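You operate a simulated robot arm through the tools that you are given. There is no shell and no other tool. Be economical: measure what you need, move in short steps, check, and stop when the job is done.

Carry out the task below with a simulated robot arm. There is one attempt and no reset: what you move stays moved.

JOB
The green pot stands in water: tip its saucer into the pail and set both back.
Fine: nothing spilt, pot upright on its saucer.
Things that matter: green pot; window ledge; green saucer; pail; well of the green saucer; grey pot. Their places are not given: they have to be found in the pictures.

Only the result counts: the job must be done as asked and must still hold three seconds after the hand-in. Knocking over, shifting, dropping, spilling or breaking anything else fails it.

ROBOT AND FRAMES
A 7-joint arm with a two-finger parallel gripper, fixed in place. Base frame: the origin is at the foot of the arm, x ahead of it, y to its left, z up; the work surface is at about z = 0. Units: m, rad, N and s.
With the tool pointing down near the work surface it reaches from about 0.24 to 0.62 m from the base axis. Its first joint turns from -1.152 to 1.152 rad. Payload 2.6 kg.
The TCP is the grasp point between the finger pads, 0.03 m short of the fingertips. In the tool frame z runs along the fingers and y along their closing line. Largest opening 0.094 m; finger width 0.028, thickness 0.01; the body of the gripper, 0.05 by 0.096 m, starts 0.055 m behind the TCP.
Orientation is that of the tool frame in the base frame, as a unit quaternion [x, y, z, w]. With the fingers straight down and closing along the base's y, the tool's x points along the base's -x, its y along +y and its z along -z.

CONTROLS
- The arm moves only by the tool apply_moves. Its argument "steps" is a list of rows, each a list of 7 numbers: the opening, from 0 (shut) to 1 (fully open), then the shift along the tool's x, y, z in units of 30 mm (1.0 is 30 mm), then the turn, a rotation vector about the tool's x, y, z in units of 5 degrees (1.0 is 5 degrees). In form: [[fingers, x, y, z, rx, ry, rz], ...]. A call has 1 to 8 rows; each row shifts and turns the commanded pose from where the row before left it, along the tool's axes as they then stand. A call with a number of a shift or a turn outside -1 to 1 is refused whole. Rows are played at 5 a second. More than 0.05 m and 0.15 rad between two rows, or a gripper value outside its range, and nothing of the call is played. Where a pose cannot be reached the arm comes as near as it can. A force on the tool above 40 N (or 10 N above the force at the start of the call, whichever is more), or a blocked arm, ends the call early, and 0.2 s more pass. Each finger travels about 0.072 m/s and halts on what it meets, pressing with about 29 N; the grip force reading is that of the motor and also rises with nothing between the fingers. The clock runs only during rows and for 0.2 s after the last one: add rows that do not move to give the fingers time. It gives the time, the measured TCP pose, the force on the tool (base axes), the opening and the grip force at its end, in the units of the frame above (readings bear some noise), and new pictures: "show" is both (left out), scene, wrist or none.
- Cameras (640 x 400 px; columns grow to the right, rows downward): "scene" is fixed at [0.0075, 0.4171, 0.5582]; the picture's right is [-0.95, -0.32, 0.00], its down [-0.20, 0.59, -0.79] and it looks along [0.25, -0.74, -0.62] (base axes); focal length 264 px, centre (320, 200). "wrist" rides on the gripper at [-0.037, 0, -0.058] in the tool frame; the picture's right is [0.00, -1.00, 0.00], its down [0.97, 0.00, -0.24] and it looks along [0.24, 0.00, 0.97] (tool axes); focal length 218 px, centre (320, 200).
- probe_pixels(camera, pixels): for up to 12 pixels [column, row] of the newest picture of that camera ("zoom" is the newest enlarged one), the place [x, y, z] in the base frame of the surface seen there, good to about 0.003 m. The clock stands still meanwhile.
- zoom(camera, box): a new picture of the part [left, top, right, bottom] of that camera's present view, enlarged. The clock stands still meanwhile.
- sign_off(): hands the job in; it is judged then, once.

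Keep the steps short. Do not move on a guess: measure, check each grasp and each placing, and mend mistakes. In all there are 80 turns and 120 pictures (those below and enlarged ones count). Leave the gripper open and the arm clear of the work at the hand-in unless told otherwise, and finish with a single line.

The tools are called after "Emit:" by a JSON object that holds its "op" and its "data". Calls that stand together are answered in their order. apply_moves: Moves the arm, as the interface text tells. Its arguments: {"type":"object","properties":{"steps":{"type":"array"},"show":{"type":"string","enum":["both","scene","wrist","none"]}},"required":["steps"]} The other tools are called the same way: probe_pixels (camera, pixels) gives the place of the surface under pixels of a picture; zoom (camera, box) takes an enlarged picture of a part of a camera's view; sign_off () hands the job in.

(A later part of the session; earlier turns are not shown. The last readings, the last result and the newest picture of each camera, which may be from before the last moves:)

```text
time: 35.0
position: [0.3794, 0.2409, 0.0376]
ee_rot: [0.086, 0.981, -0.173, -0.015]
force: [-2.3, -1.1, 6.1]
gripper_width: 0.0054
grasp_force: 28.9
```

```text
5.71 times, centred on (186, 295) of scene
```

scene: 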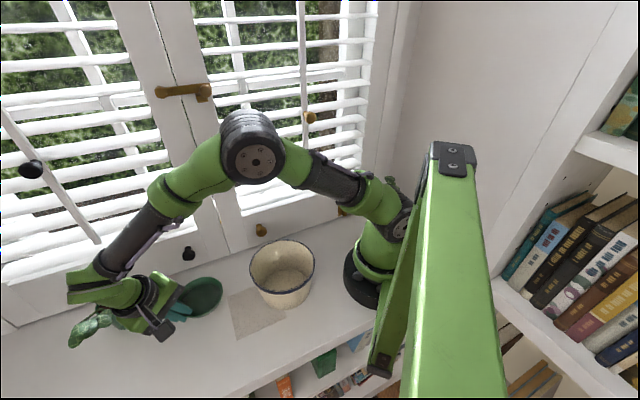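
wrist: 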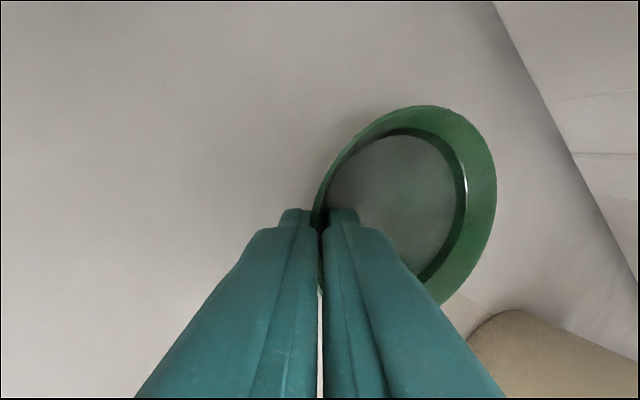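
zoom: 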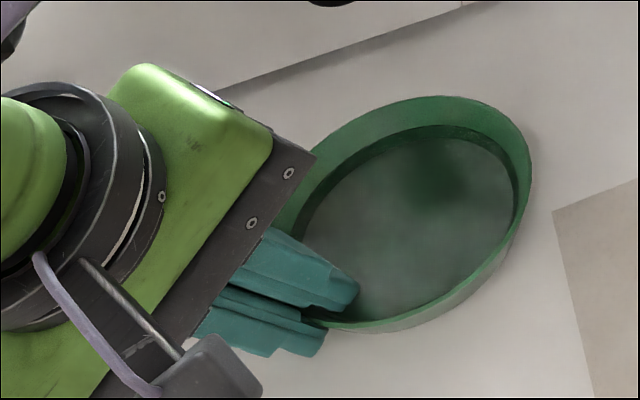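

It's pinched at width 0.0054. The saucer shifted about 2 mm toward the hand, so I'll check that it's still level.

Emit:
{"op": "probe_pixels", "data": {"camera": "zoom", "pixels": [[430, 99], [510, 120], [527, 170], [505, 245], [450, 300], [400, 322], [350, 130], [300, 190], [430, 180], [340, 250], [480, 200], [380, 280]]}}

Emit:
{"op": "probe_pixels", "data": {"camera": "wrist", "pixels": [[420, 108], [460, 120], [490, 160], [492, 200], [480, 250], [445, 302], [350, 150], [325, 185], [400, 160], [380, 220], [440, 180]]}}

```text
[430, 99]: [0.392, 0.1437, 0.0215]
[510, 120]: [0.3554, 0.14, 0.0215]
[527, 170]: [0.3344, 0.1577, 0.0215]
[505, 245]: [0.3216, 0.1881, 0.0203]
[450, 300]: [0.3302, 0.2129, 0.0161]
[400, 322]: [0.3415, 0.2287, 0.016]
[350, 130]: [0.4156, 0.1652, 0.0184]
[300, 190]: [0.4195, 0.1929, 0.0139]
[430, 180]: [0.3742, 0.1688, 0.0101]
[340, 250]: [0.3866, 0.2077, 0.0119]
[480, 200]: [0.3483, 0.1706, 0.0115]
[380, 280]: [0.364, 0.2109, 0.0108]
```

```text
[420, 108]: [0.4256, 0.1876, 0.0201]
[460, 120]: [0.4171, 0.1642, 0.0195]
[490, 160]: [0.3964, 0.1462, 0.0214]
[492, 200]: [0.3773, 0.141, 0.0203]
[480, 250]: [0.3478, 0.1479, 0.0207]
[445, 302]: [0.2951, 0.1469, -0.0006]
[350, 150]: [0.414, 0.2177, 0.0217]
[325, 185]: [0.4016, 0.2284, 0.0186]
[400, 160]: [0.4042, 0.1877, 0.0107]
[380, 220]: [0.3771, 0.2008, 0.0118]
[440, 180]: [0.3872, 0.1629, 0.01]
```

The rim reads about 0.020 all round, so it's level. I'll lift straight up 12 mm slowly and check again.

Emit:
{"op": "apply_moves", "data": {"steps": [[0, 0, -0.034, -0.094, 0, 0, 0], [0, 0, -0.034, -0.094, 0, 0, 0], [0, 0, -0.034, -0.094, 0, 0, 0], [0, 0, -0.034, -0.094, 0, 0, 0], [0, 0, 0, 0, 0, 0, 0]]}}

Emit:
{"op": "zoom", "data": {"camera": "scene", "box": [130, 260, 242, 330]}}

Emit:
{"op": "probe_pixels", "data": {"camera": "wrist", "pixels": [[420, 108], [460, 120], [490, 160], [491, 200], [480, 247], [350, 150], [325, 185], [400, 160], [380, 220], [440, 180]]}}

```text
time: 36.2
position: [0.381, 0.2404, 0.0499]
ee_rot: [0.086, 0.981, -0.172, -0.015]
force: [-0.2, -0.7, -0.4]
gripper_width: 0.0046
grasp_force: 29.3
```

scene: 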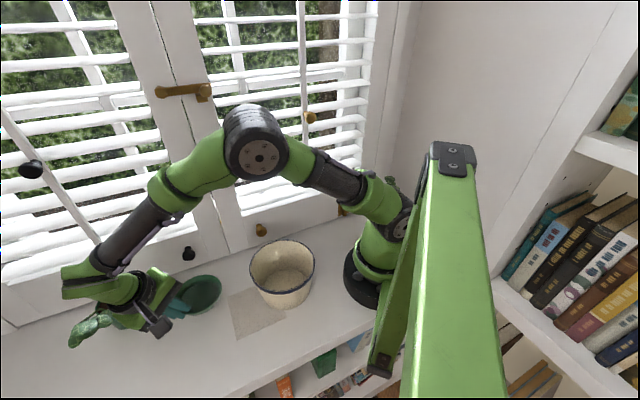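
wrist: 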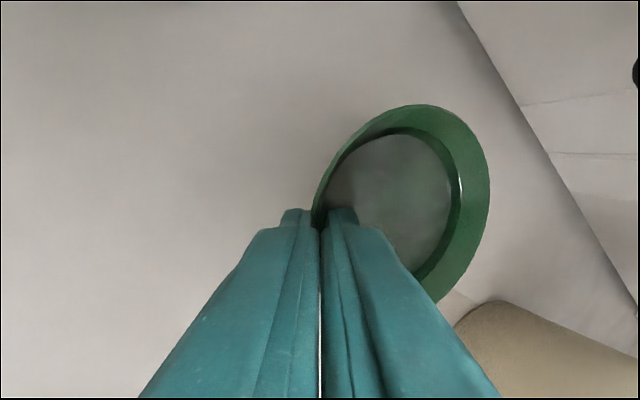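

```text
5.71 times, centred on (186, 295) of scene
```

zoom: 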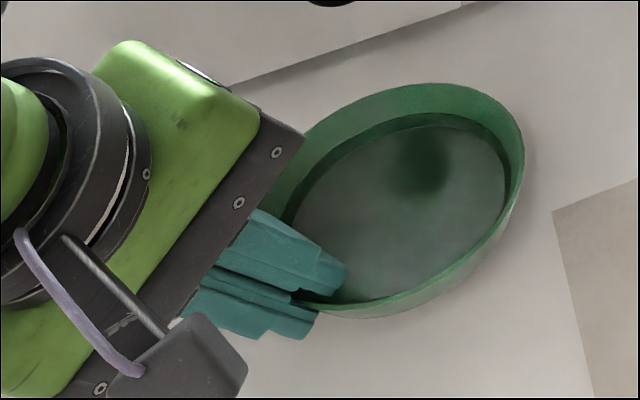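

```text
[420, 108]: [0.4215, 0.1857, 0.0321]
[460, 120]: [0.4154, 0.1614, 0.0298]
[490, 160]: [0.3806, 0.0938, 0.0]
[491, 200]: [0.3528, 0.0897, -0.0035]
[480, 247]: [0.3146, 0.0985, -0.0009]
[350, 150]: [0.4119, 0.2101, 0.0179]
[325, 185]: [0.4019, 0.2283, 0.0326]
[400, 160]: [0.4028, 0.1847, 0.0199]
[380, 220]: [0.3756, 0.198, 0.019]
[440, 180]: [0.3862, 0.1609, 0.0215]
```

It's held and off the ledge. I'll check the tilt from rim heights now.

Emit:
{"op": "probe_pixels", "data": {"camera": "wrist", "pixels": [[485, 160], [486, 180], [485, 200], [475, 235], [440, 115], [380, 125], [340, 165], [320, 195]]}}

Emit:
{"op": "probe_pixels", "data": {"camera": "zoom", "pixels": [[420, 87], [500, 105], [520, 150], [505, 215], [440, 288], [380, 308], [345, 118], [290, 180], [460, 150], [400, 200], [350, 250]]}}

```text
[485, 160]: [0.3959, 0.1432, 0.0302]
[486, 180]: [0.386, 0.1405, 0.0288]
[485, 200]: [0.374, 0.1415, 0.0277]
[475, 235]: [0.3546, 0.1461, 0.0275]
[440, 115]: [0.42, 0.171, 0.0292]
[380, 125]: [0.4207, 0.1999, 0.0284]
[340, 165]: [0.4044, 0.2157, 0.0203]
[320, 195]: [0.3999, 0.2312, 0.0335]
```

```text
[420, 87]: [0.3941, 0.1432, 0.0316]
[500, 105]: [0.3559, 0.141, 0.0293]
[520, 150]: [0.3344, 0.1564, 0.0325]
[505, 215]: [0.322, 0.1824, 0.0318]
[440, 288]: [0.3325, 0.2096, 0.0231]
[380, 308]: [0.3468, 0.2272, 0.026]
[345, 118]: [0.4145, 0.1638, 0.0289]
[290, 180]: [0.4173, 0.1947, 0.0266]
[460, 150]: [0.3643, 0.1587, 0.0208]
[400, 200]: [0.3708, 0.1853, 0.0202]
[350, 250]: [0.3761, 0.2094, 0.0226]
```

The far edge sits about 3 mm low, around 2°. I'll add 2° of lean to level it, then lift about 130 mm gently.

Emit:
{"op": "apply_moves", "data": {"steps": [[0, 0, -0.07, -0.19, 0.4, 0, 0], [0, 0, -0.15, -0.371, 0, 0, 0], [0, 0, -0.225, -0.556, 0, 0, 0], [0, 0, -0.225, -0.556, 0, 0, 0], [0, 0, -0.225, -0.556, 0, 0, 0], [0, 0, -0.225, -0.556, 0, 0, 0], [0, 0, -0.225, -0.556, 0, 0, 0], [0, 0, -0.15, -0.371, 0, 0, 0]]}}

Emit:
{"op": "zoom", "data": {"camera": "scene", "box": [110, 200, 270, 300]}}

```text
time: 38.0
position: [0.3807, 0.2404, 0.1678]
ee_rot: [0.085, 0.978, -0.19, -0.016]
force: [-0.5, 0.2, -1.1]
gripper_width: 0.0049
grasp_force: 29.0
```

scene: 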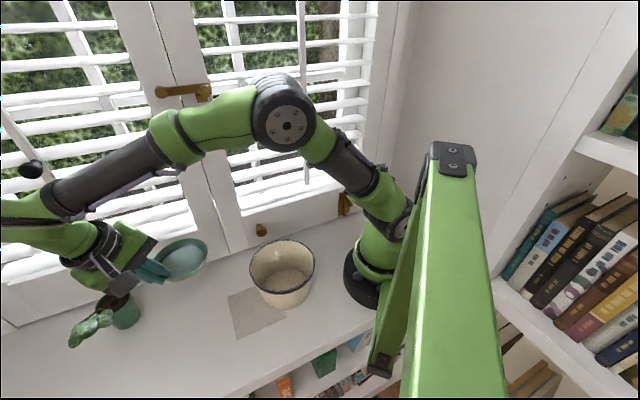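
wrist: 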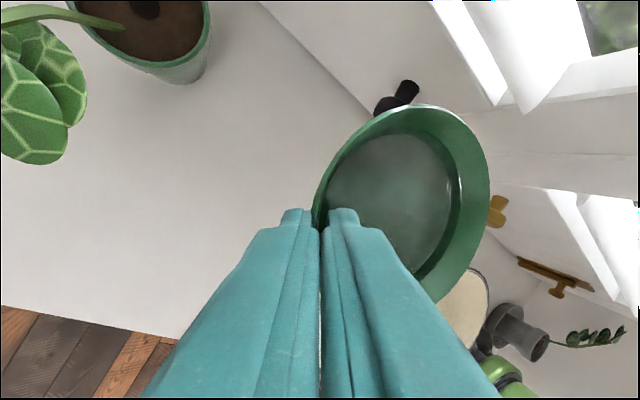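

```text
4.00 times, centred on (190, 250) of scene
```

zoom: 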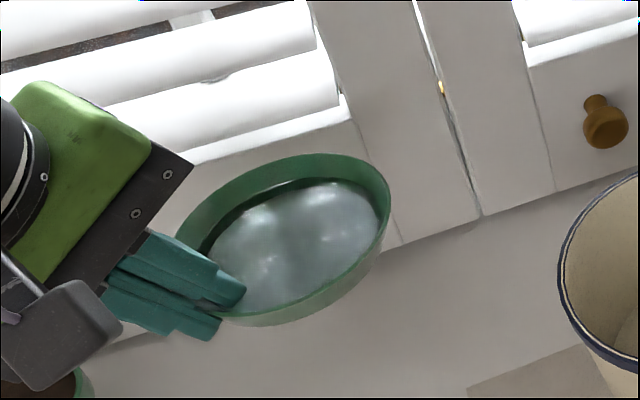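

Held steadily. I'll check the level by probing rim points.

Emit:
{"op": "probe_pixels", "data": {"camera": "zoom", "pixels": [[320, 156], [370, 170], [385, 200], [375, 250], [330, 298], [270, 322], [240, 175], [200, 215], [300, 240], [350, 210], [260, 260]]}}

Emit:
{"op": "probe_pixels", "data": {"camera": "wrist", "pixels": [[485, 160], [486, 180], [485, 200], [475, 235], [440, 112], [415, 107], [380, 118], [322, 190]]}}

```text
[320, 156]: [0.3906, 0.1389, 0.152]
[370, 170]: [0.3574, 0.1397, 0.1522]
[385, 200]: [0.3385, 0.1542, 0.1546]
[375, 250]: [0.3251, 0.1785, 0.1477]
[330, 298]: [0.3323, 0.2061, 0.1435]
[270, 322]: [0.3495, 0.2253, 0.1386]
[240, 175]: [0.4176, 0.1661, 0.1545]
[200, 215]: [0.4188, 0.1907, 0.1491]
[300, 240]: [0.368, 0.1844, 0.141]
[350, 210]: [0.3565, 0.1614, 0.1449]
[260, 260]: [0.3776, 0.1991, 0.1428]
```

```text
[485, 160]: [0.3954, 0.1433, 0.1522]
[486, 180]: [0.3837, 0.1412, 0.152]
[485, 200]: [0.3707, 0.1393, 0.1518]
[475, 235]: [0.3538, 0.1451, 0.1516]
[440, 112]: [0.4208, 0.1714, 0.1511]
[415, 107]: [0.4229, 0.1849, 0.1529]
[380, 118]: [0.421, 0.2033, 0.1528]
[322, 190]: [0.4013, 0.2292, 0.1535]
```

The rim is level at 0.152 all round. I'll lift 77 mm more, then start yawing about the vertical.

Emit:
{"op": "apply_moves", "data": {"steps": [[0, 0, -0.24, -0.595, 0, 0, 0], [0, 0, -0.24, -0.595, 0, 0, 0], [0, 0, -0.24, -0.595, 0, 0, 0], [0, 0, -0.24, -0.595, 0, 0, 0], [0, 0, 0, 0, 0, 0.262, 0.649], [0, 0, 0, 0, 0, 0.262, 0.649], [0, 0, 0, 0, 0, 0.262, 0.649], [0, 0, 0, 0, 0, 0.262, 0.649]], "show": "none"}}

Emit:
{"op": "apply_moves", "data": {"steps": [[0, 0, 0, 0, 0, 0.262, 0.649], [0, 0, 0, 0, 0, 0.262, 0.649], [0, 0, 0, 0, 0, 0.262, 0.649], [0, 0, 0, 0, 0, 0.262, 0.649], [0, 0, 0, 0, 0, 0.262, 0.649], [0, 0, 0, 0, 0, 0.262, 0.649], [0, 0, 0, 0, 0, 0.262, 0.649], [0, 0, 0, 0, 0, 0.262, 0.649]]}}

```text
time: 39.8
position: [0.3796, 0.2402, 0.2474]
ee_rot: [0.205, 0.96, -0.187, -0.039]
force: [0.8, -0.2, -0.3]
gripper_width: 0.0044
grasp_force: 29.4
```

```text
time: 41.6
position: [0.3808, 0.2398, 0.2465]
ee_rot: [0.431, 0.882, -0.172, -0.084]
force: [0.0, 0.3, -0.9]
gripper_width: 0.0046
grasp_force: 28.2
```

scene: 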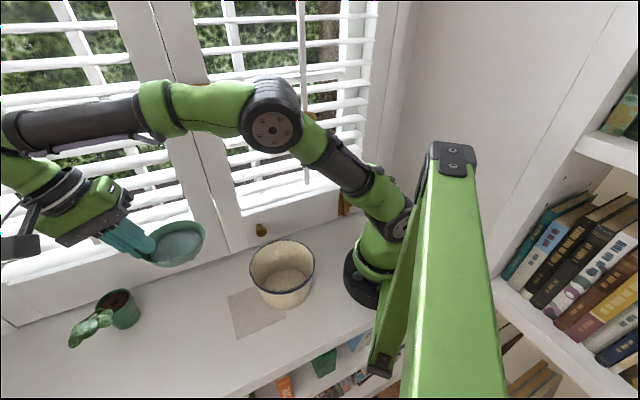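
wrist: 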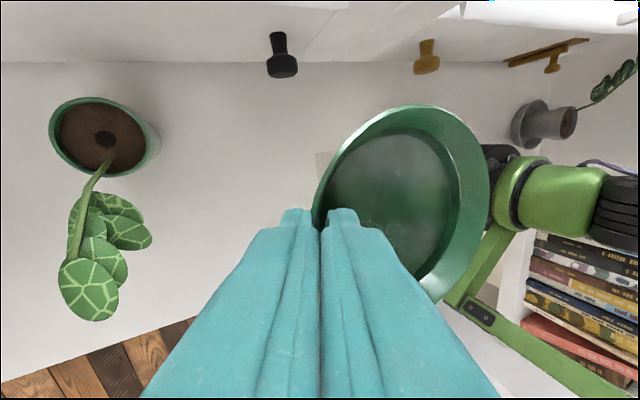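

The yaw is done and the hand leans along azimuth 38°. Next I'll carry the saucer, level, 173 mm back and 25 mm sideways so its pour edge is over the pail.

Emit:
{"op": "apply_moves", "data": {"steps": [[0, -0.05, -0.33, 0.135, 0, 0, 0], [0, -0.11, -0.7, 0.283, 0, 0, 0], [0, -0.12, -0.76, 0.307, 0, 0, 0], [0, -0.12, -0.76, 0.307, 0, 0, 0], [0, -0.12, -0.76, 0.307, 0, 0, 0], [0, -0.12, -0.76, 0.307, 0, 0, 0], [0, -0.12, -0.76, 0.307, 0, 0, 0], [0, -0.087, -0.52, 0.21, 0, 0, 0]]}}

Emit:
{"op": "zoom", "data": {"camera": "scene", "box": [180, 180, 340, 320]}}

```text
time: 43.4
position: [0.261, 0.1131, 0.2462]
ee_rot: [0.431, 0.882, -0.171, -0.084]
force: [-0.1, -0.3, -1.9]
gripper_width: 0.0044
grasp_force: 28.4
```

scene: 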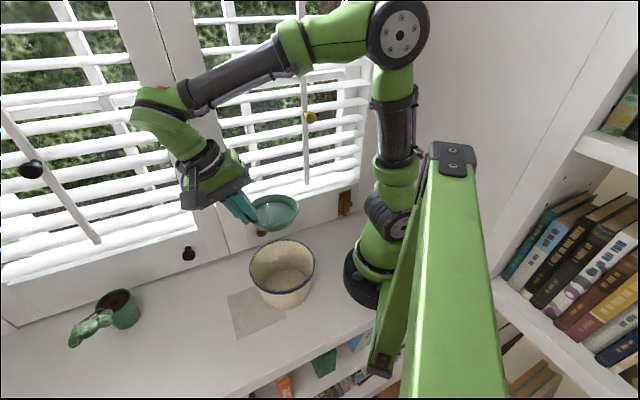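
wrist: 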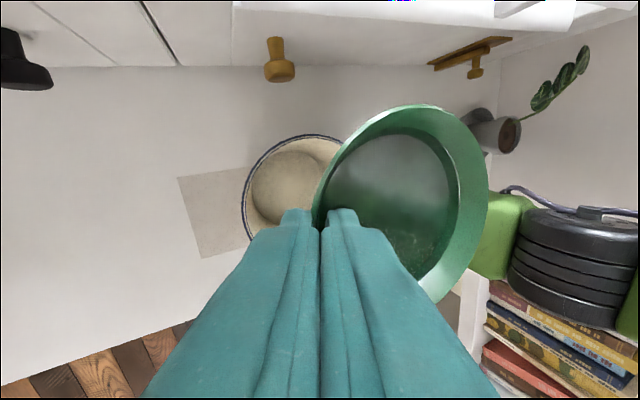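

```text
2.86 times, centred on (260, 250) of scene
```

zoom: 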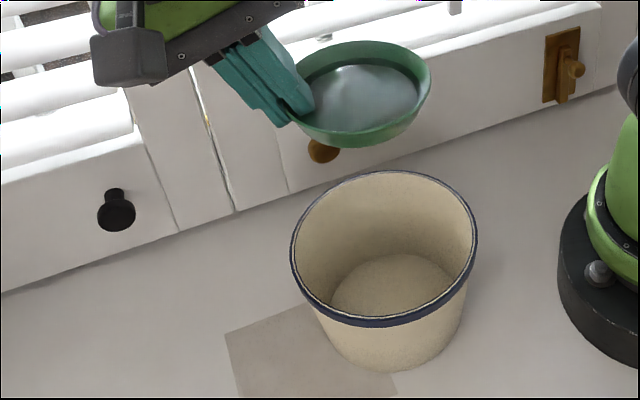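

I'll verify where the saucer is relative to the pail rim.

Emit:
{"op": "probe_pixels", "data": {"camera": "zoom", "pixels": [[429, 85], [425, 65], [365, 43], [320, 58], [405, 120], [350, 134], [293, 245], [475, 235], [385, 173], [375, 321], [330, 190], [455, 200]]}}

```text
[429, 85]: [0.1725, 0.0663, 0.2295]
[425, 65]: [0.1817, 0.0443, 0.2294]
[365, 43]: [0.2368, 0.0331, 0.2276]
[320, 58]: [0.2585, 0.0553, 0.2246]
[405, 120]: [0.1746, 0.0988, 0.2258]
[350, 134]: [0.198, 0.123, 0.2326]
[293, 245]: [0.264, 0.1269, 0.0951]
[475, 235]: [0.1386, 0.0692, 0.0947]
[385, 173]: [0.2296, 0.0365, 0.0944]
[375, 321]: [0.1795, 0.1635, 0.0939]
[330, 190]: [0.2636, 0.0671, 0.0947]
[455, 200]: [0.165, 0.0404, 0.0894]
```

The saucer centre is 25 mm off the pail centre on the wall side, so the pour edge starts well inside the rim. I'll shift 10 mm to the centre, lower 36 mm, and start the tilt slowly.

Emit:
{"op": "apply_moves", "data": {"steps": [[0, 0.33, 0, 0, 0, 0, 0], [0, 0, 0.225, 0.556, 0, 0, 0], [0, 0, 0.225, 0.556, 0, 0, 0], [0, 0, 0, 0, 0, 0, 0], [0, 0, 0, 0, 0, -0.464, 0.188], [0, 0, 0, 0, 0, -0.464, 0.188], [0, 0, 0, 0, 0, -0.464, 0.188], [0, 0, 0, 0, 0, -0.464, 0.188]], "show": "scene"}}

Emit:
{"op": "zoom", "data": {"camera": "scene", "box": [180, 180, 340, 320]}}

```text
time: 45.2
position: [0.2533, 0.1207, 0.2103]
ee_rot: [0.444, 0.872, -0.208, -0.006]
force: [-0.8, -0.2, -1.8]
gripper_width: 0.0042
grasp_force: 29.4
```

scene: 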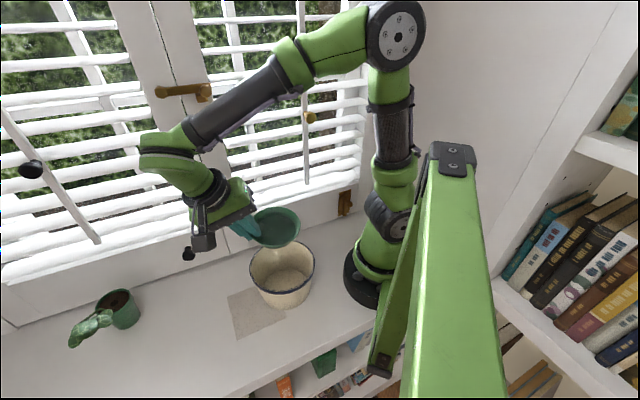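

```text
2.86 times, centred on (260, 250) of scene
```

zoom: 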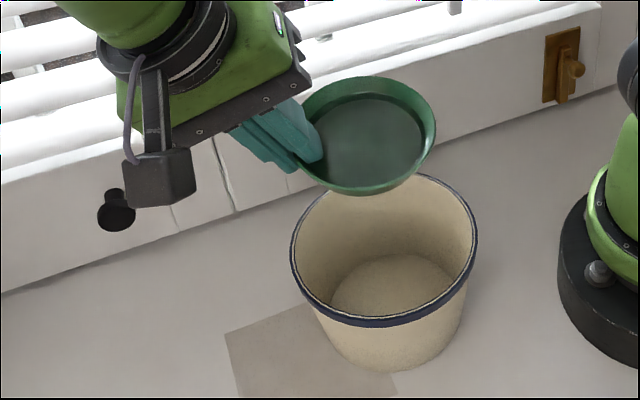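

The edge tilts toward the pail and nothing is spilled outside. I'll continue 28° more, slowly.

Emit:
{"op": "apply_moves", "data": {"steps": [[0, 0, 0, 0, 0, -0.649, 0.262], [0, 0, 0, 0, 0, -0.649, 0.262], [0, 0, 0, 0, 0, -0.649, 0.262], [0, 0, 0, 0, 0, -0.649, 0.262], [0, 0, 0, 0, 0, -0.649, 0.262], [0, 0, 0, 0, 0, -0.649, 0.262], [0, 0, 0, 0, 0, -0.649, 0.262], [0, 0, 0, 0, 0, -0.649, 0.262]], "show": "scene"}}

Emit:
{"op": "zoom", "data": {"camera": "scene", "box": [180, 180, 340, 320]}}

```text
time: 47.0
position: [0.2538, 0.1204, 0.2104]
ee_rot: [0.463, 0.806, -0.303, 0.209]
force: [-0.5, -0.6, -0.8]
gripper_width: 0.0042
grasp_force: 28.4
```

scene: 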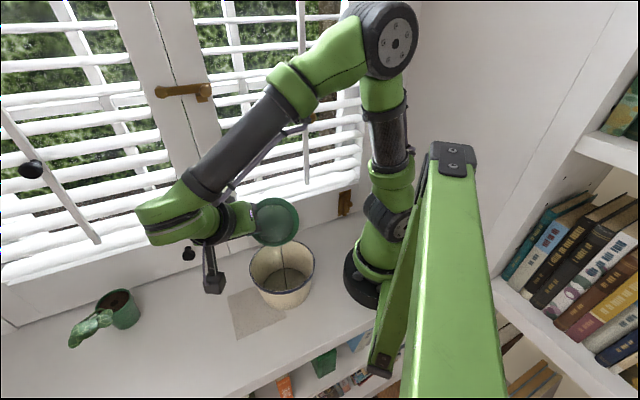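

```text
2.86 times, centred on (260, 250) of scene
```

zoom: 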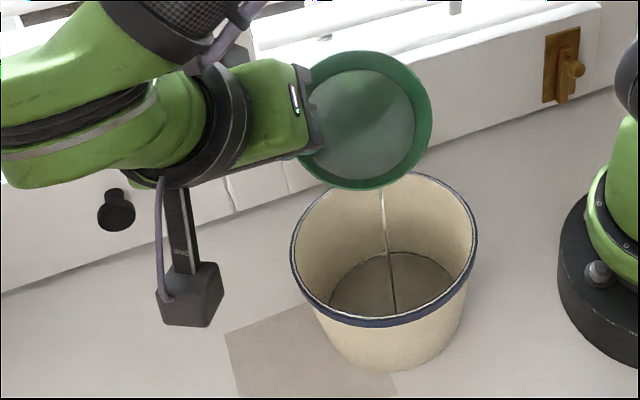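

A thin stream is falling into the middle of the pail and water is collecting there. I'll continue tilting.

Emit:
{"op": "apply_moves", "data": {"steps": [[0, 0, 0, 0, 0, -0.649, 0.262], [0, 0, 0, 0, 0, -0.649, 0.262], [0, 0, 0, 0, 0, -0.649, 0.262], [0, 0, 0, 0, 0, -0.649, 0.262], [0, 0, 0, 0, 0, -0.649, 0.262], [0, 0, 0, 0, 0, -0.649, 0.262], [0, 0, 0, 0, 0, -0.649, 0.262], [0, 0, 0, 0, 0, -0.649, 0.262]], "show": "scene"}}

Emit:
{"op": "zoom", "data": {"camera": "scene", "box": [180, 180, 340, 320]}}

```text
time: 48.8
position: [0.2537, 0.1216, 0.2115]
ee_rot: [0.455, 0.694, -0.379, 0.41]
force: [0.4, -0.7, -1.3]
gripper_width: 0.0041
grasp_force: 29.5
```

scene: 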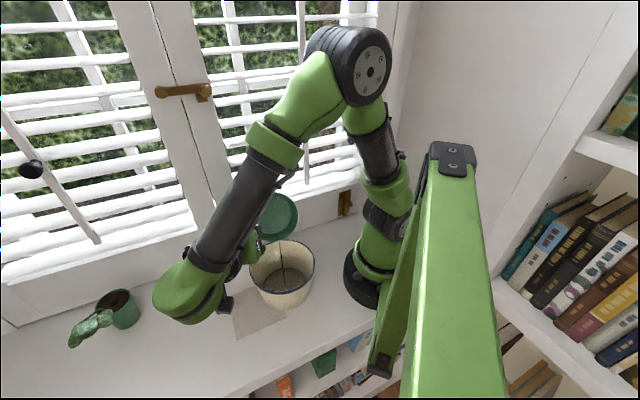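

```text
2.86 times, centred on (260, 250) of scene
```

zoom: 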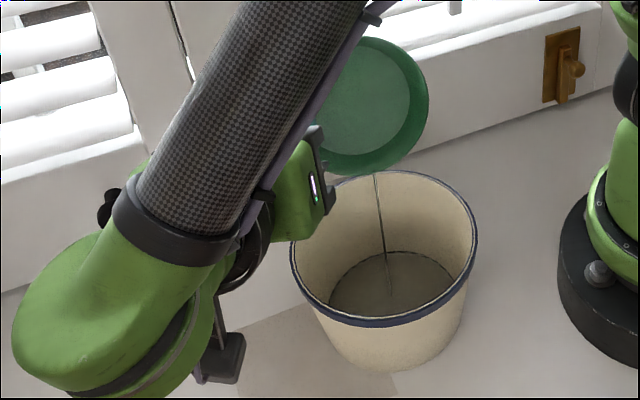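

At 66° the stream is still falling inside the pail. I'll continue to about 95°.

Emit:
{"op": "apply_moves", "data": {"steps": [[0, 0, 0, 0, 0, -0.649, 0.262], [0, 0, 0, 0, 0, -0.649, 0.262], [0, 0, 0, 0, 0, -0.649, 0.262], [0, 0, 0, 0, 0, -0.649, 0.262], [0, 0, 0, 0, 0, -0.649, 0.262], [0, 0, 0, 0, 0, -0.649, 0.262], [0, 0, 0, 0, 0, -0.649, 0.262], [0, 0, 0, 0, 0, -0.649, 0.262]], "show": "scene"}}

Emit:
{"op": "apply_moves", "data": {"steps": [[0, 0, 0, 0, 0, -0.649, 0.262], [0, 0, 0, 0, 0, -0.649, 0.262], [0, 0, 0, 0, 0, 0, 0], [0, 0, 0, 0, 0, 0, 0], [0, 0, 0, 0, 0, 0, 0], [0, 0, 0, 0, 0, 0, 0], [0, 0, 0, 0, 0, 0, 0], [0, 0, 0, 0, 0, 0, 0]], "show": "scene"}}

Emit:
{"op": "zoom", "data": {"camera": "scene", "box": [180, 180, 340, 320]}}

```text
time: 50.6
position: [0.2523, 0.1211, 0.2112]
ee_rot: [0.419, 0.539, -0.433, 0.589]
force: [-0.3, 0.5, -1.6]
gripper_width: 0.0045
grasp_force: 29.0
```

scene: 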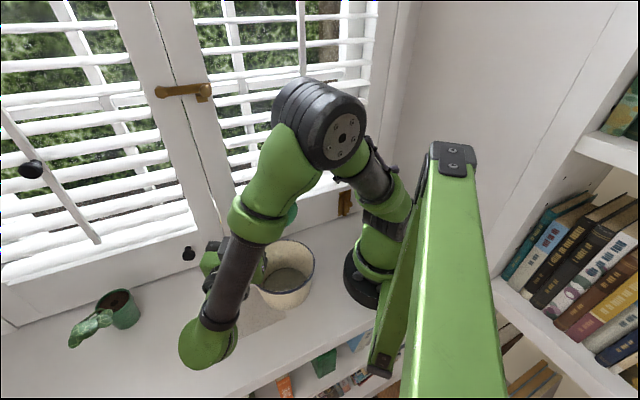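

```text
time: 52.4
position: [0.2539, 0.1216, 0.2105]
ee_rot: [0.406, 0.496, -0.442, 0.628]
force: [0.4, -0.3, -1.2]
gripper_width: 0.0036
grasp_force: 28.6
```

scene: 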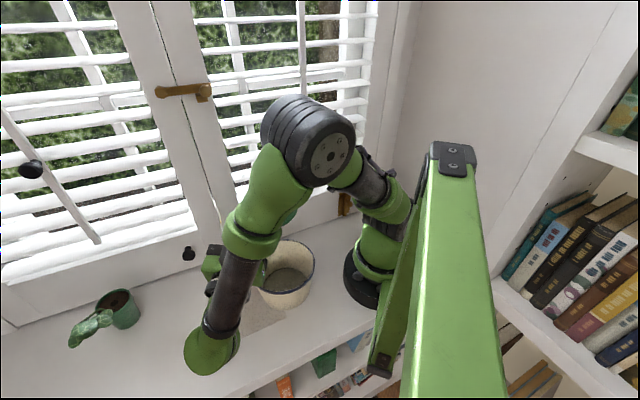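

```text
2.86 times, centred on (260, 250) of scene
```

zoom: 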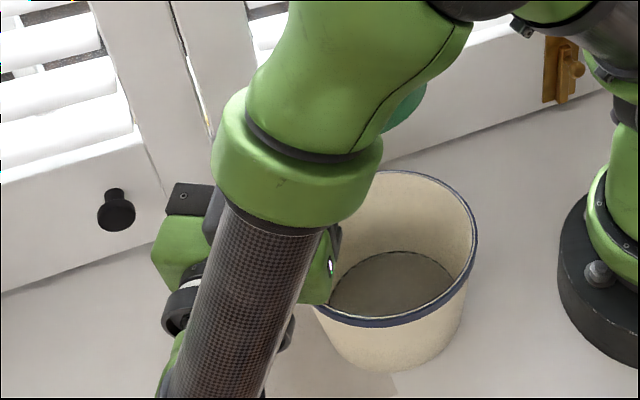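

At about 100° no stream is visible any more. I'll look through the wrist camera to see if the well is dry.

Emit:
{"op": "zoom", "data": {"camera": "wrist", "box": [240, 60, 560, 320]}}

```text
1.54 times, centred on (400, 190) of wrist
```

zoom: 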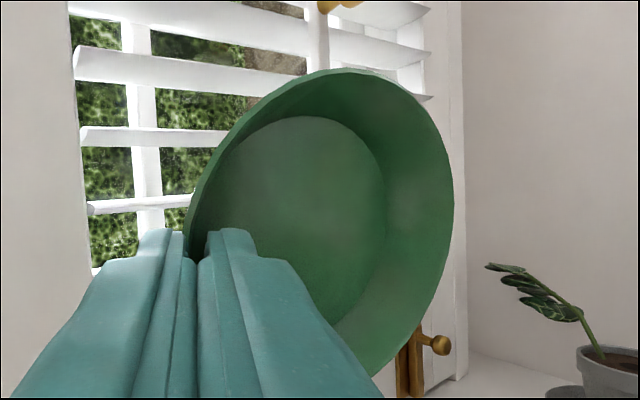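

The well shows bare green floor, so it's empty. I'll tilt back the same way: 101° over three calls.

Emit:
{"op": "apply_moves", "data": {"steps": [[0, 0, 0, 0, 0, 0.464, -0.188], [0, 0, 0, 0, 0, 0.835, -0.337], [0, 0, 0, 0, 0, 0.835, -0.337], [0, 0, 0, 0, 0, 0.835, -0.337], [0, 0, 0, 0, 0, 0.835, -0.337], [0, 0, 0, 0, 0, 0.835, -0.337], [0, 0, 0, 0, 0, 0.835, -0.337], [0, 0, 0, 0, 0, 0.835, -0.337]], "show": "none"}}

Emit:
{"op": "apply_moves", "data": {"steps": [[0, 0, 0, 0, 0, 0.835, -0.337], [0, 0, 0, 0, 0, 0.835, -0.337], [0, 0, 0, 0, 0, 0.835, -0.337], [0, 0, 0, 0, 0, 0.835, -0.337], [0, 0, 0, 0, 0, 0.835, -0.337], [0, 0, 0, 0, 0, 0.835, -0.337], [0, 0, 0, 0, 0, 0.835, -0.337], [0, 0, 0, 0, 0, 0.835, -0.337]], "show": "none"}}

Emit:
{"op": "apply_moves", "data": {"steps": [[0, 0, 0, 0, 0, 0.835, -0.337], [0, 0, 0, 0, 0, 0.835, -0.337], [0, 0, 0, 0, 0, 0.835, -0.337], [0, 0, 0, 0, 0, 0.835, -0.337], [0, 0, 0, 0, 0, 0.835, -0.337], [0, 0, 0, 0, 0, 0.835, -0.337], [0, 0, 0, 0, 0, 0.742, -0.3], [0, 0, 0, 0, 0, 0, 0]]}}

Emit:
{"op": "zoom", "data": {"camera": "scene", "box": [180, 180, 340, 320]}}

```text
time: 54.2
position: [0.2521, 0.1215, 0.2102]
ee_rot: [0.453, 0.69, -0.382, 0.417]
force: [0.4, 0.3, -2.1]
gripper_width: 0.0036
grasp_force: 29.6
```

```text
time: 56.0
position: [0.2534, 0.1209, 0.2108]
ee_rot: [0.46, 0.828, -0.281, 0.155]
force: [-1.3, 0.2, -0.7]
gripper_width: 0.0036
grasp_force: 29.1
```

```text
time: 57.8
position: [0.2526, 0.1213, 0.2085]
ee_rot: [0.43, 0.882, -0.172, -0.083]
force: [-0.6, 1.0, -0.4]
gripper_width: 0.0035
grasp_force: 28.7
```

scene: 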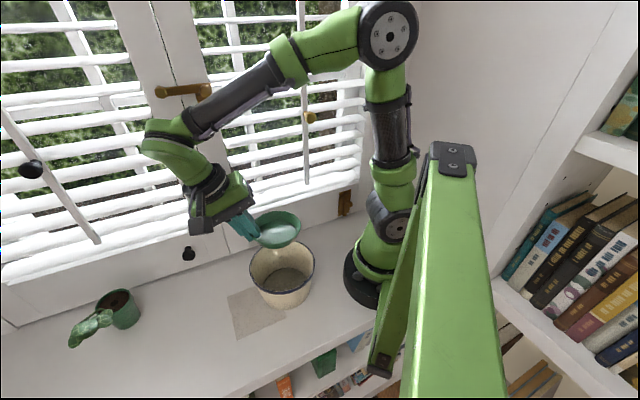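
wrist: 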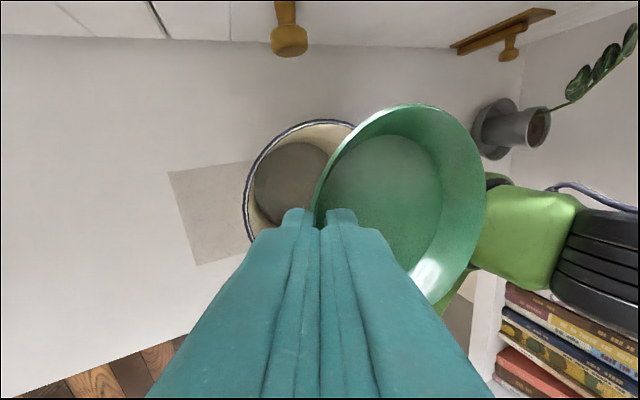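

```text
2.86 times, centred on (260, 250) of scene
```

zoom: 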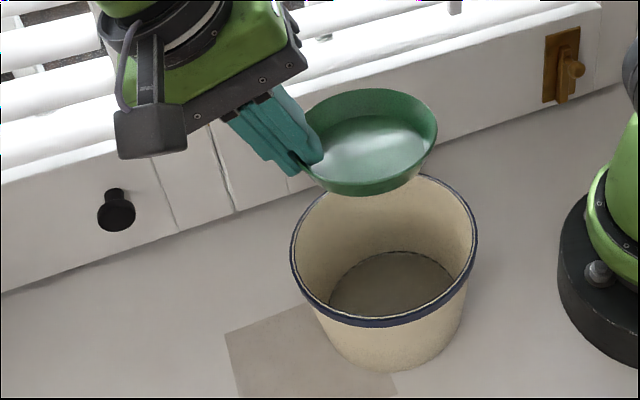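

The saucer is empty and level, and the pail is in place with water in it. I'll retrace: lift, carry back, yaw back.

Emit:
{"op": "apply_moves", "data": {"steps": [[0, 0, -0.225, -0.556, 0, 0, 0], [0, -0.33, -0.225, -0.556, 0, 0, 0], [0, 0.12, 0.75, -0.303, 0, 0, 0], [0, 0.12, 0.8, -0.323, 0, 0, 0], [0, 0.12, 0.8, -0.323, 0, 0, 0], [0, 0.12, 0.8, -0.323, 0, 0, 0], [0, 0.12, 0.8, -0.323, 0, 0, 0], [0, 0.12, 0.8, -0.323, 0, 0, 0]], "show": "none"}}

Emit:
{"op": "apply_moves", "data": {"steps": [[0, 0.127, 0.6, -0.248, 0, 0, 0], [0, 0, 0, 0, 0, -0.346, -0.856], [0, 0, 0, 0, 0, -0.346, -0.856], [0, 0, 0, 0, 0, -0.346, -0.856], [0, 0, 0, 0, 0, -0.346, -0.856], [0, 0, 0, 0, 0, -0.346, -0.856], [0, 0, 0, 0, 0, -0.346, -0.856], [0, 0, 0, 0, 0, -0.346, -0.856]], "show": "none"}}

Emit:
{"op": "apply_moves", "data": {"steps": [[0, 0, 0, 0, 0, -0.346, -0.856], [0, 0, 0, 0, 0, -0.346, -0.856], [0, 0, 0.2, 0.5, 0, 0, 0], [0, 0, 0.24, 0.595, 0, 0, 0], [0, 0, 0.24, 0.595, 0, 0, 0], [0, 0, 0.24, 0.595, 0, 0, 0], [0, 0, 0, 0, 0, 0, 0]]}}

```text
time: 59.6
position: [0.3683, 0.2257, 0.2449]
ee_rot: [0.43, 0.882, -0.173, -0.083]
force: [-0.2, -0.3, -0.4]
gripper_width: 0.0032
grasp_force: 28.8
```

```text
time: 61.4
position: [0.3795, 0.2399, 0.2461]
ee_rot: [0.166, 0.967, -0.19, -0.033]
force: [-0.1, 0.2, -1.2]
gripper_width: 0.0032
grasp_force: 28.9
```

```text
time: 63.0
position: [0.3807, 0.2397, 0.1715]
ee_rot: [0.089, 0.977, -0.191, -0.018]
force: [-1.0, 0.7, -1.3]
gripper_width: 0.0029
grasp_force: 29.7
```

scene: 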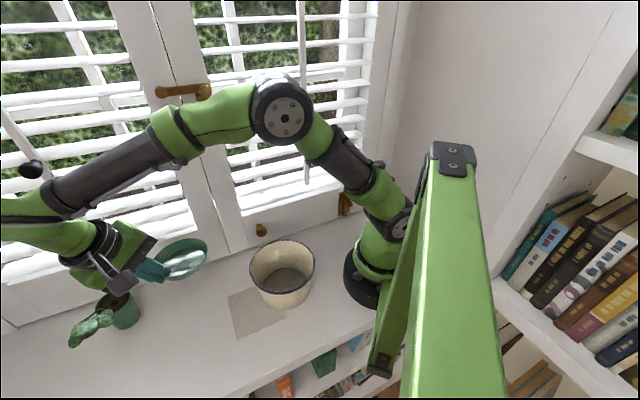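
wrist: 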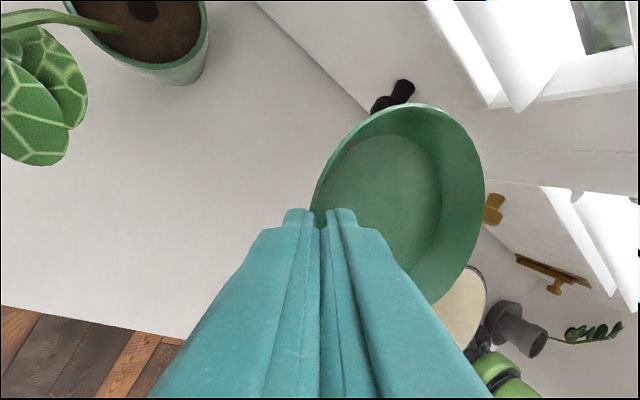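

Back over its place. I'll measure the saucer's tilt and centre.

Emit:
{"op": "probe_pixels", "data": {"camera": "wrist", "pixels": [[480, 160], [481, 180], [480, 200], [470, 235], [440, 115], [415, 107], [380, 118], [322, 190], [345, 145], [400, 180]]}}

Emit:
{"op": "probe_pixels", "data": {"camera": "scene", "pixels": [[186, 240], [200, 243.5], [206, 250], [203, 263], [193, 273], [178, 279], [166, 245]]}}

```text
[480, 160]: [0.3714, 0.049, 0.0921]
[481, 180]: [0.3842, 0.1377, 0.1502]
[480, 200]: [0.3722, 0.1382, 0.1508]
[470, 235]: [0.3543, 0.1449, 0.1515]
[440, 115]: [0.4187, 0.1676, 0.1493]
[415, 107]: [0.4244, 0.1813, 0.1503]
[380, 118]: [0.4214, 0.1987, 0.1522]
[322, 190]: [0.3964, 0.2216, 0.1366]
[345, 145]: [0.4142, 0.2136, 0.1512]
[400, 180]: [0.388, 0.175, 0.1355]
```

```text
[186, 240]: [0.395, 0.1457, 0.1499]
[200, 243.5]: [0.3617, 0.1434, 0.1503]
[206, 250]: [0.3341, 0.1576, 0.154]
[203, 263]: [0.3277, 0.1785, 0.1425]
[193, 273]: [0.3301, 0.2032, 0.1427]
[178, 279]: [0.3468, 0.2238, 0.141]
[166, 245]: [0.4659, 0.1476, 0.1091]
```

The saucer is within 2° of level and its centre within 3 mm of the original. I'll make small corrections and lower to about 10 mm above the ledge.

Emit:
{"op": "apply_moves", "data": {"steps": [[0, 0.05, -0.1, 0.04, 0.3, -0.2, 0], [0, 0, 0.245, 0.607, 0, 0, 0], [0, 0, 0.245, 0.607, 0, 0, 0], [0, 0, 0.245, 0.607, 0, 0, 0], [0, 0, 0.245, 0.607, 0, 0, 0], [0, 0, 0.245, 0.607, 0, 0, 0], [0, 0, 0.225, 0.555, 0, 0, 0], [0, 0, 0, 0, 0, 0, 0]]}}

Emit:
{"op": "zoom", "data": {"camera": "scene", "box": [130, 260, 242, 330]}}

```text
time: 64.8
position: [0.3799, 0.2328, 0.0551]
ee_rot: [0.087, 0.975, -0.205, -0.009]
force: [0.7, 1.3, -1.2]
gripper_width: 0.0029
grasp_force: 28.6
```

scene: 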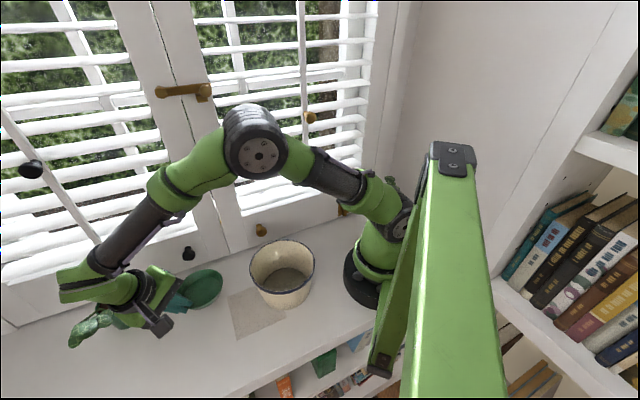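
wrist: 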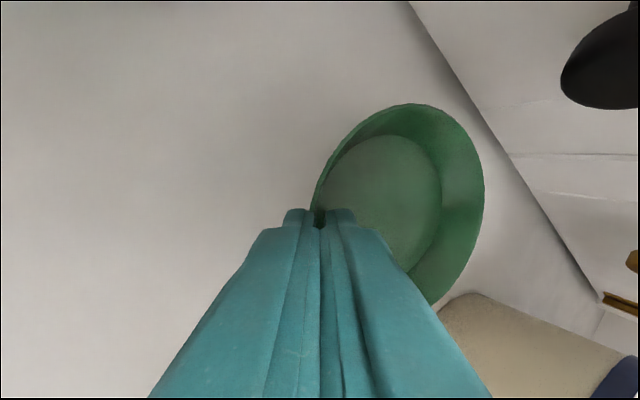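

```text
5.71 times, centred on (186, 295) of scene
```

zoom: 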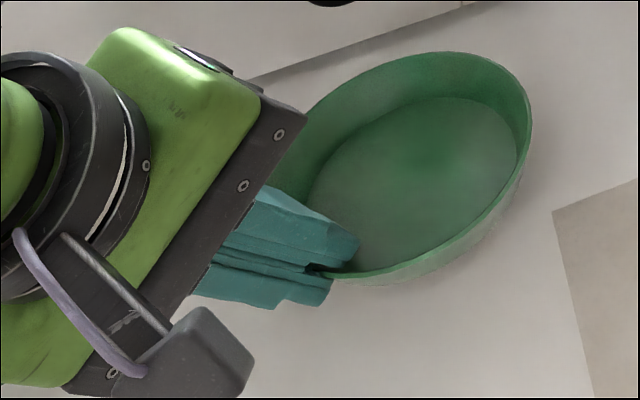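

The saucer hangs just above the ledge. I'll probe its rim and base again for exact height, level and centre.

Emit:
{"op": "probe_pixels", "data": {"camera": "zoom", "pixels": [[430, 55], [500, 72], [527, 110], [510, 180], [450, 245], [400, 272], [345, 85], [310, 115], [430, 160], [345, 210], [490, 130]]}}

Emit:
{"op": "probe_pixels", "data": {"camera": "wrist", "pixels": [[478, 160], [481, 190], [475, 220], [465, 250], [440, 113], [415, 106], [380, 115], [345, 143], [325, 175]]}}

```text
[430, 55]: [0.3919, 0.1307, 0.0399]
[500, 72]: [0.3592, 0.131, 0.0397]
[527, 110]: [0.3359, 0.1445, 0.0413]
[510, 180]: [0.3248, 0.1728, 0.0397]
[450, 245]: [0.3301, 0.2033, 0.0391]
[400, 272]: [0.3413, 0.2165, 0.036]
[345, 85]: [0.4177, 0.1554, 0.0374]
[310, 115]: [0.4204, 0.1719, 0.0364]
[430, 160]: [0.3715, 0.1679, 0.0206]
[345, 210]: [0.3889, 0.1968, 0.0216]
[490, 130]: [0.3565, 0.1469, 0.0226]
```

```text
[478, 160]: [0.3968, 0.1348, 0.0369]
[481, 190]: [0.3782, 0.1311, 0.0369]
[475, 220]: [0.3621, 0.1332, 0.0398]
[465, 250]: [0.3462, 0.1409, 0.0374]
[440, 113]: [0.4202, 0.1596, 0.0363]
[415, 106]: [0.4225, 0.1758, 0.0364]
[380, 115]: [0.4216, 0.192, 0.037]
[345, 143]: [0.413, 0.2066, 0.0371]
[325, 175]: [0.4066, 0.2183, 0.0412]
```

The rim reads about 0.038 with a 2° roll, and the centre is 4.5 mm toward the wall. I'll correct both, then lower 14 mm.

Emit:
{"op": "apply_moves", "data": {"steps": [[0, 0.03, 0.13, -0.056, 0, -0.35, 0], [0, 0, 0.062, 0.143, 0, 0, 0], [0, 0, 0.062, 0.143, 0, 0, 0], [0, 0, 0.062, 0.143, 0, 0, 0], [0, 0, 0, 0, 0, 0, 0]], "show": "wrist"}}

Emit:
{"op": "probe_pixels", "data": {"camera": "wrist", "pixels": [[478, 160], [481, 190], [475, 220], [465, 250], [440, 113], [415, 106], [380, 115], [345, 143], [400, 180]]}}

```text
time: 66.0
position: [0.381, 0.2368, 0.0415]
ee_rot: [0.084, 0.975, -0.206, 0.005]
force: [-0.3, 0.0, -0.7]
gripper_width: 0.0027
grasp_force: 29.0
```

wrist: 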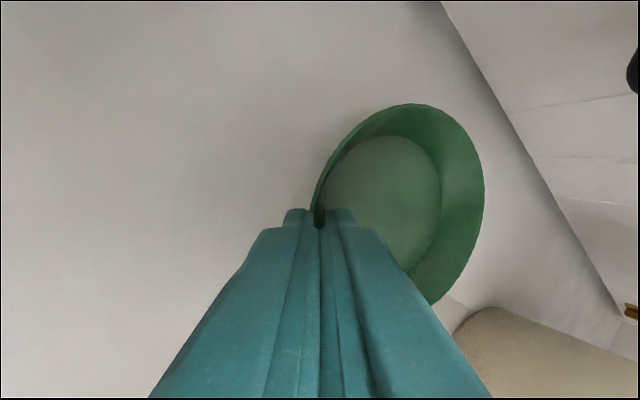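

```text
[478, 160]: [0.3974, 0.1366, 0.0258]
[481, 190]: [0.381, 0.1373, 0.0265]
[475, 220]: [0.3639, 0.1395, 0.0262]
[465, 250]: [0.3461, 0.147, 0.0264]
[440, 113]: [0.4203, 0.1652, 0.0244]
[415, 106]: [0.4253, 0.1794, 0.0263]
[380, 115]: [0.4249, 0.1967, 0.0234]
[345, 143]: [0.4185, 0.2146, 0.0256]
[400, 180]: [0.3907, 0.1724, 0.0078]
```

Level, with the rim at 0.0255, so about 5 mm to go. I'll lower in 1 mm steps.

Emit:
{"op": "apply_moves", "data": {"steps": [[0, 0.07, 0.0133, 0.0306, 0, 0, 0], [0, 0, 0.0133, 0.0306, 0, 0, 0], [0, 0, 0.0133, 0.0306, 0, 0, 0], [0, 0, 0.0133, 0.0306, 0, 0, 0], [0, 0, 0, 0, 0, 0, 0]], "show": "none"}}

Emit:
{"op": "apply_moves", "data": {"steps": [[0, 0, 0.0133, 0.0306, 0, 0, 0], [0, 0, 0, 0, 0, 0, 0]], "show": "none"}}

```text
time: 67.2
position: [0.3784, 0.2367, 0.0376]
ee_rot: [0.084, 0.975, -0.206, 0.006]
force: [0.0, -0.5, -0.7]
gripper_width: 0.0028
grasp_force: 29.2
```

```text
time: 67.8
position: [0.379, 0.237, 0.037]
ee_rot: [0.084, 0.975, -0.205, 0.005]
force: [-3.0, -0.1, 7.4]
gripper_width: 0.0026
grasp_force: 29.2
```

Contact is at +7.4 N. I'll open the fingers slightly and check the saucer.

Emit:
{"op": "apply_moves", "data": {"steps": [[0.05, 0, 0, 0, 0, 0, 0], [0.1, 0, 0, 0, 0, 0, 0], [0.16, 0, 0, 0, 0, 0, 0], [0.17, 0, 0, 0, 0, 0, 0]]}}

```text
time: 68.8
position: [0.3788, 0.2363, 0.0371]
ee_rot: [0.084, 0.975, -0.206, 0.005]
force: [0.6, 0.0, 0.0]
gripper_width: 0.016
grasp_force: 0.0
```

scene: 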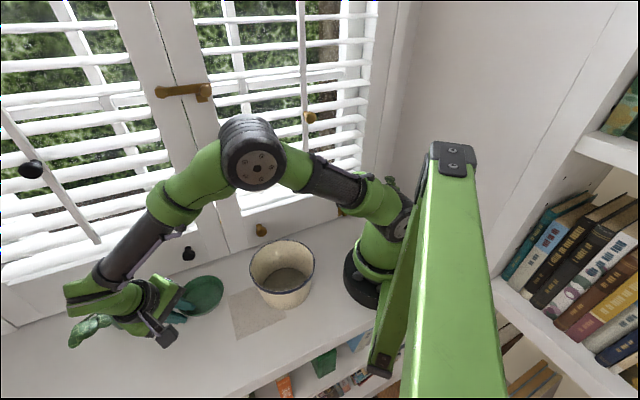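
wrist: 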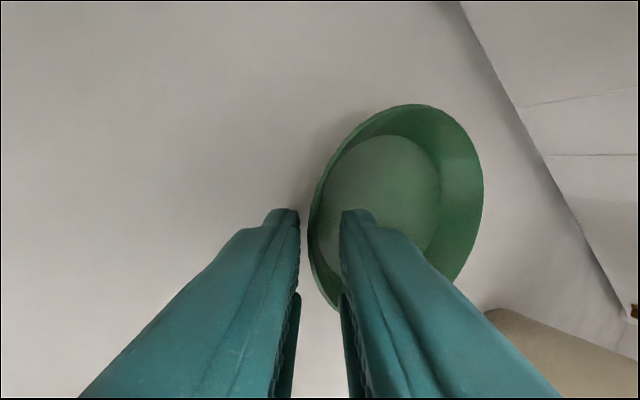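

Released, and the saucer sits flat. I'll back out along the finger axis and then go straight up.

Emit:
{"op": "apply_moves", "data": {"steps": [[0.17, 0, 0, -0.3, 0, 0, 0], [0.17, 0, 0, -0.6, 0, 0, 0], [0.17, 0, 0, -0.6, 0, 0, 0], [0.17, 0, -0.36, -0.83, 0, 0, 0], [0.17, 0, -0.36, -0.83, 0, 0, 0], [0.17, 0, -0.36, -0.83, 0, 0, 0], [0.17, 0, -0.36, -0.83, 0, 0, 0]]}}

Emit:
{"op": "probe_pixels", "data": {"camera": "scene", "pixels": [[203, 277.5], [218, 281], [222, 288], [217, 300], [205, 310], [192, 314], [182, 300], [200, 296], [121, 302], [118, 290]]}}

```text
time: 70.4
position: [0.3747, 0.2565, 0.1854]
ee_rot: [0.083, 0.975, -0.206, 0.006]
force: [0.2, -0.7, -0.2]
gripper_width: 0.0161
grasp_force: 0.1
```

scene: 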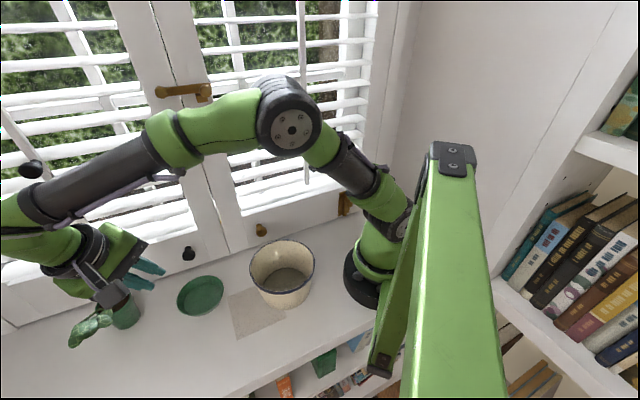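
wrist: 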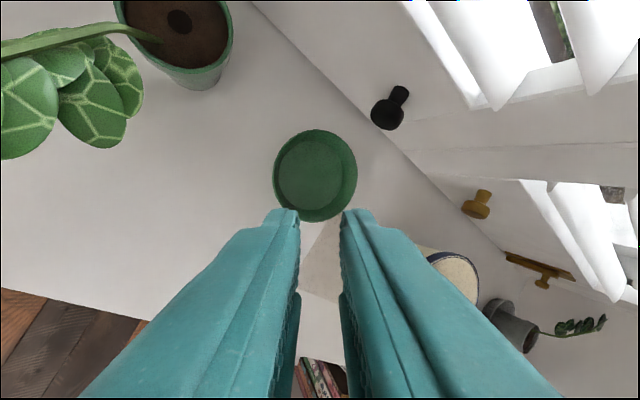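

```text
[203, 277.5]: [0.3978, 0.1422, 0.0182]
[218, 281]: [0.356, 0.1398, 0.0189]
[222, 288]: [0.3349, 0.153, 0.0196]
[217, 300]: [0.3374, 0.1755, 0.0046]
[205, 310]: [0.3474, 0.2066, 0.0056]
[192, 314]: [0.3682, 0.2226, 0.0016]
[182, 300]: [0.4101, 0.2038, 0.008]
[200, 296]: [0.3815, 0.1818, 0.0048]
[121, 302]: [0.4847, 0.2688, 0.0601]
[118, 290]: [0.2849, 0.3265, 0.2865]
```

The saucer is home. I'll probe its rim from above for its exact centre, then rise a bit and rotate back to straight down with the original yaw.

Emit:
{"op": "probe_pixels", "data": {"camera": "wrist", "pixels": [[274, 175], [355, 170], [315, 131], [290, 140], [344, 145], [342, 208], [315, 170]]}}

Emit:
{"op": "apply_moves", "data": {"steps": [[0.17, 0, -0.4, -0.917, 0, 0, 0], [0.17, 0, 0, 0, -0.426, 0.238, 0.893], [0.17, 0, 0, 0, -0.426, 0.238, 0.893], [0.17, 0, 0, 0, -0.426, 0.238, 0.893], [0.17, 0, 0, 0, -0.426, 0.238, 0.893], [0.17, 0, 0, 0, -0.426, 0.238, 0.893], [0.17, 0, 0, 0, -0.426, 0.238, 0.893], [0.17, 0, 0, 0, -0.426, 0.238, 0.893]], "show": "none"}}

Emit:
{"op": "apply_moves", "data": {"steps": [[0.17, 0, 0, 0, -0.426, 0.238, 0.893], [0.17, 0, 0, 0, -0.426, 0.238, 0.893], [1, 0, 0, 0, -0.426, 0.238, 0.893], [1, 0, 0, 0, 0, 0, 0], [1, 0, 0, 0, 0, 0, 0], [1, 0, 0, 0, 0, 0, 0]], "show": "wrist"}}

```text
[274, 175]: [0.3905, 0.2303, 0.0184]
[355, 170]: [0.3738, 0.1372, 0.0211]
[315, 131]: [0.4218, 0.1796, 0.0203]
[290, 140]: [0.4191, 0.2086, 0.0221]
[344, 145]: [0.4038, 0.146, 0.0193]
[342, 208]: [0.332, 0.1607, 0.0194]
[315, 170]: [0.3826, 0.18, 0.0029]
```

```text
time: 72.2
position: [0.3731, 0.2565, 0.2166]
ee_rot: [0.356, 0.932, -0.064, 0.001]
force: [-0.3, 0.2, 0.8]
gripper_width: 0.016
grasp_force: 0.1
```

```text
time: 73.6
position: [0.3731, 0.2578, 0.2163]
ee_rot: [0.463, 0.886, -0.001, 0.0]
force: [-0.5, -0.3, 0.3]
gripper_width: 0.094
grasp_force: 0.1
```

wrist: 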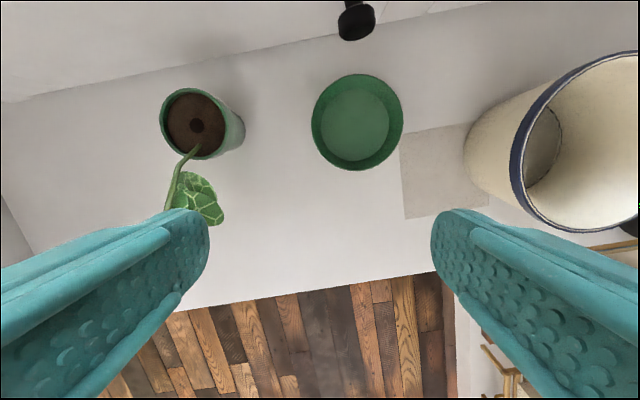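

Straight down again. I'll probe the pot and saucer rims from here.

Emit:
{"op": "probe_pixels", "data": {"camera": "wrist", "pixels": [[162.5, 124], [226, 125], [193, 89.5], [176, 95], [215, 97], [197, 125], [313, 122], [402, 122], [357, 75.5], [357, 168.5]]}}

```text
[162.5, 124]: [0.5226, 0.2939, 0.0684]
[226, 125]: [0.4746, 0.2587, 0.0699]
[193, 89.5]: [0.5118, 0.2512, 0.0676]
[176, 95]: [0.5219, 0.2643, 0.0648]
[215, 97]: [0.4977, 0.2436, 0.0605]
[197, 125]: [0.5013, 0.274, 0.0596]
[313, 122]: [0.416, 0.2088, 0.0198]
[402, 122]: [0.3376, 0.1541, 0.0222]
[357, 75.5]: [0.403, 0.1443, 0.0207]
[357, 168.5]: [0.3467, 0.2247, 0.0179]
```

The pot is still at (0.498, 0.276), and the saucer centre is about (0.374, 0.185). I'll go above the pot.

Emit:
{"op": "apply_moves", "data": {"steps": [[1, -0.376, 0.752, 0, 0, 0, 0], [1, -0.376, 0.752, 0, 0, 0, 0], [1, -0.376, 0.752, 0, 0, 0, 0], [1, -0.376, 0.752, 0, 0, 0, 0], [1, -0.376, 0.752, 0, 0, 0, 0], [1, 0, 0, 0.7, 0, 0, 0], [1, 0, 0, 0.7, 0, 0, 0], [1, 0, 0, 0, 0, 0, 0]], "show": "wrist"}}

```text
time: 74.8
position: [0.4821, 0.2827, 0.2152]
ee_rot: [0.458, 0.889, 0.002, -0.008]
force: [0.7, 1.0, -0.4]
gripper_width: 0.0938
grasp_force: 0.1
stopped in row 5: the force on the tool passed its limit (the readings are from after the stop); the commanded pose is now the measured one
```

wrist: 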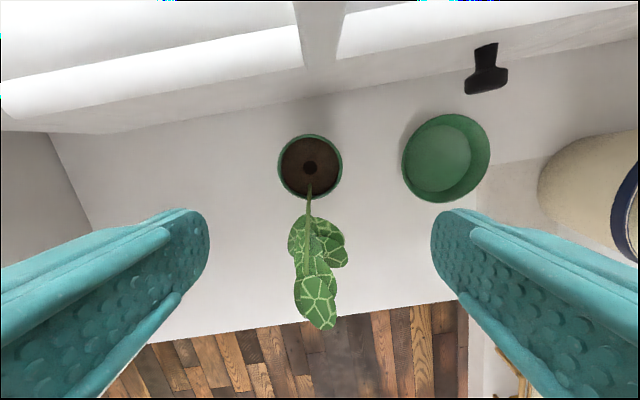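

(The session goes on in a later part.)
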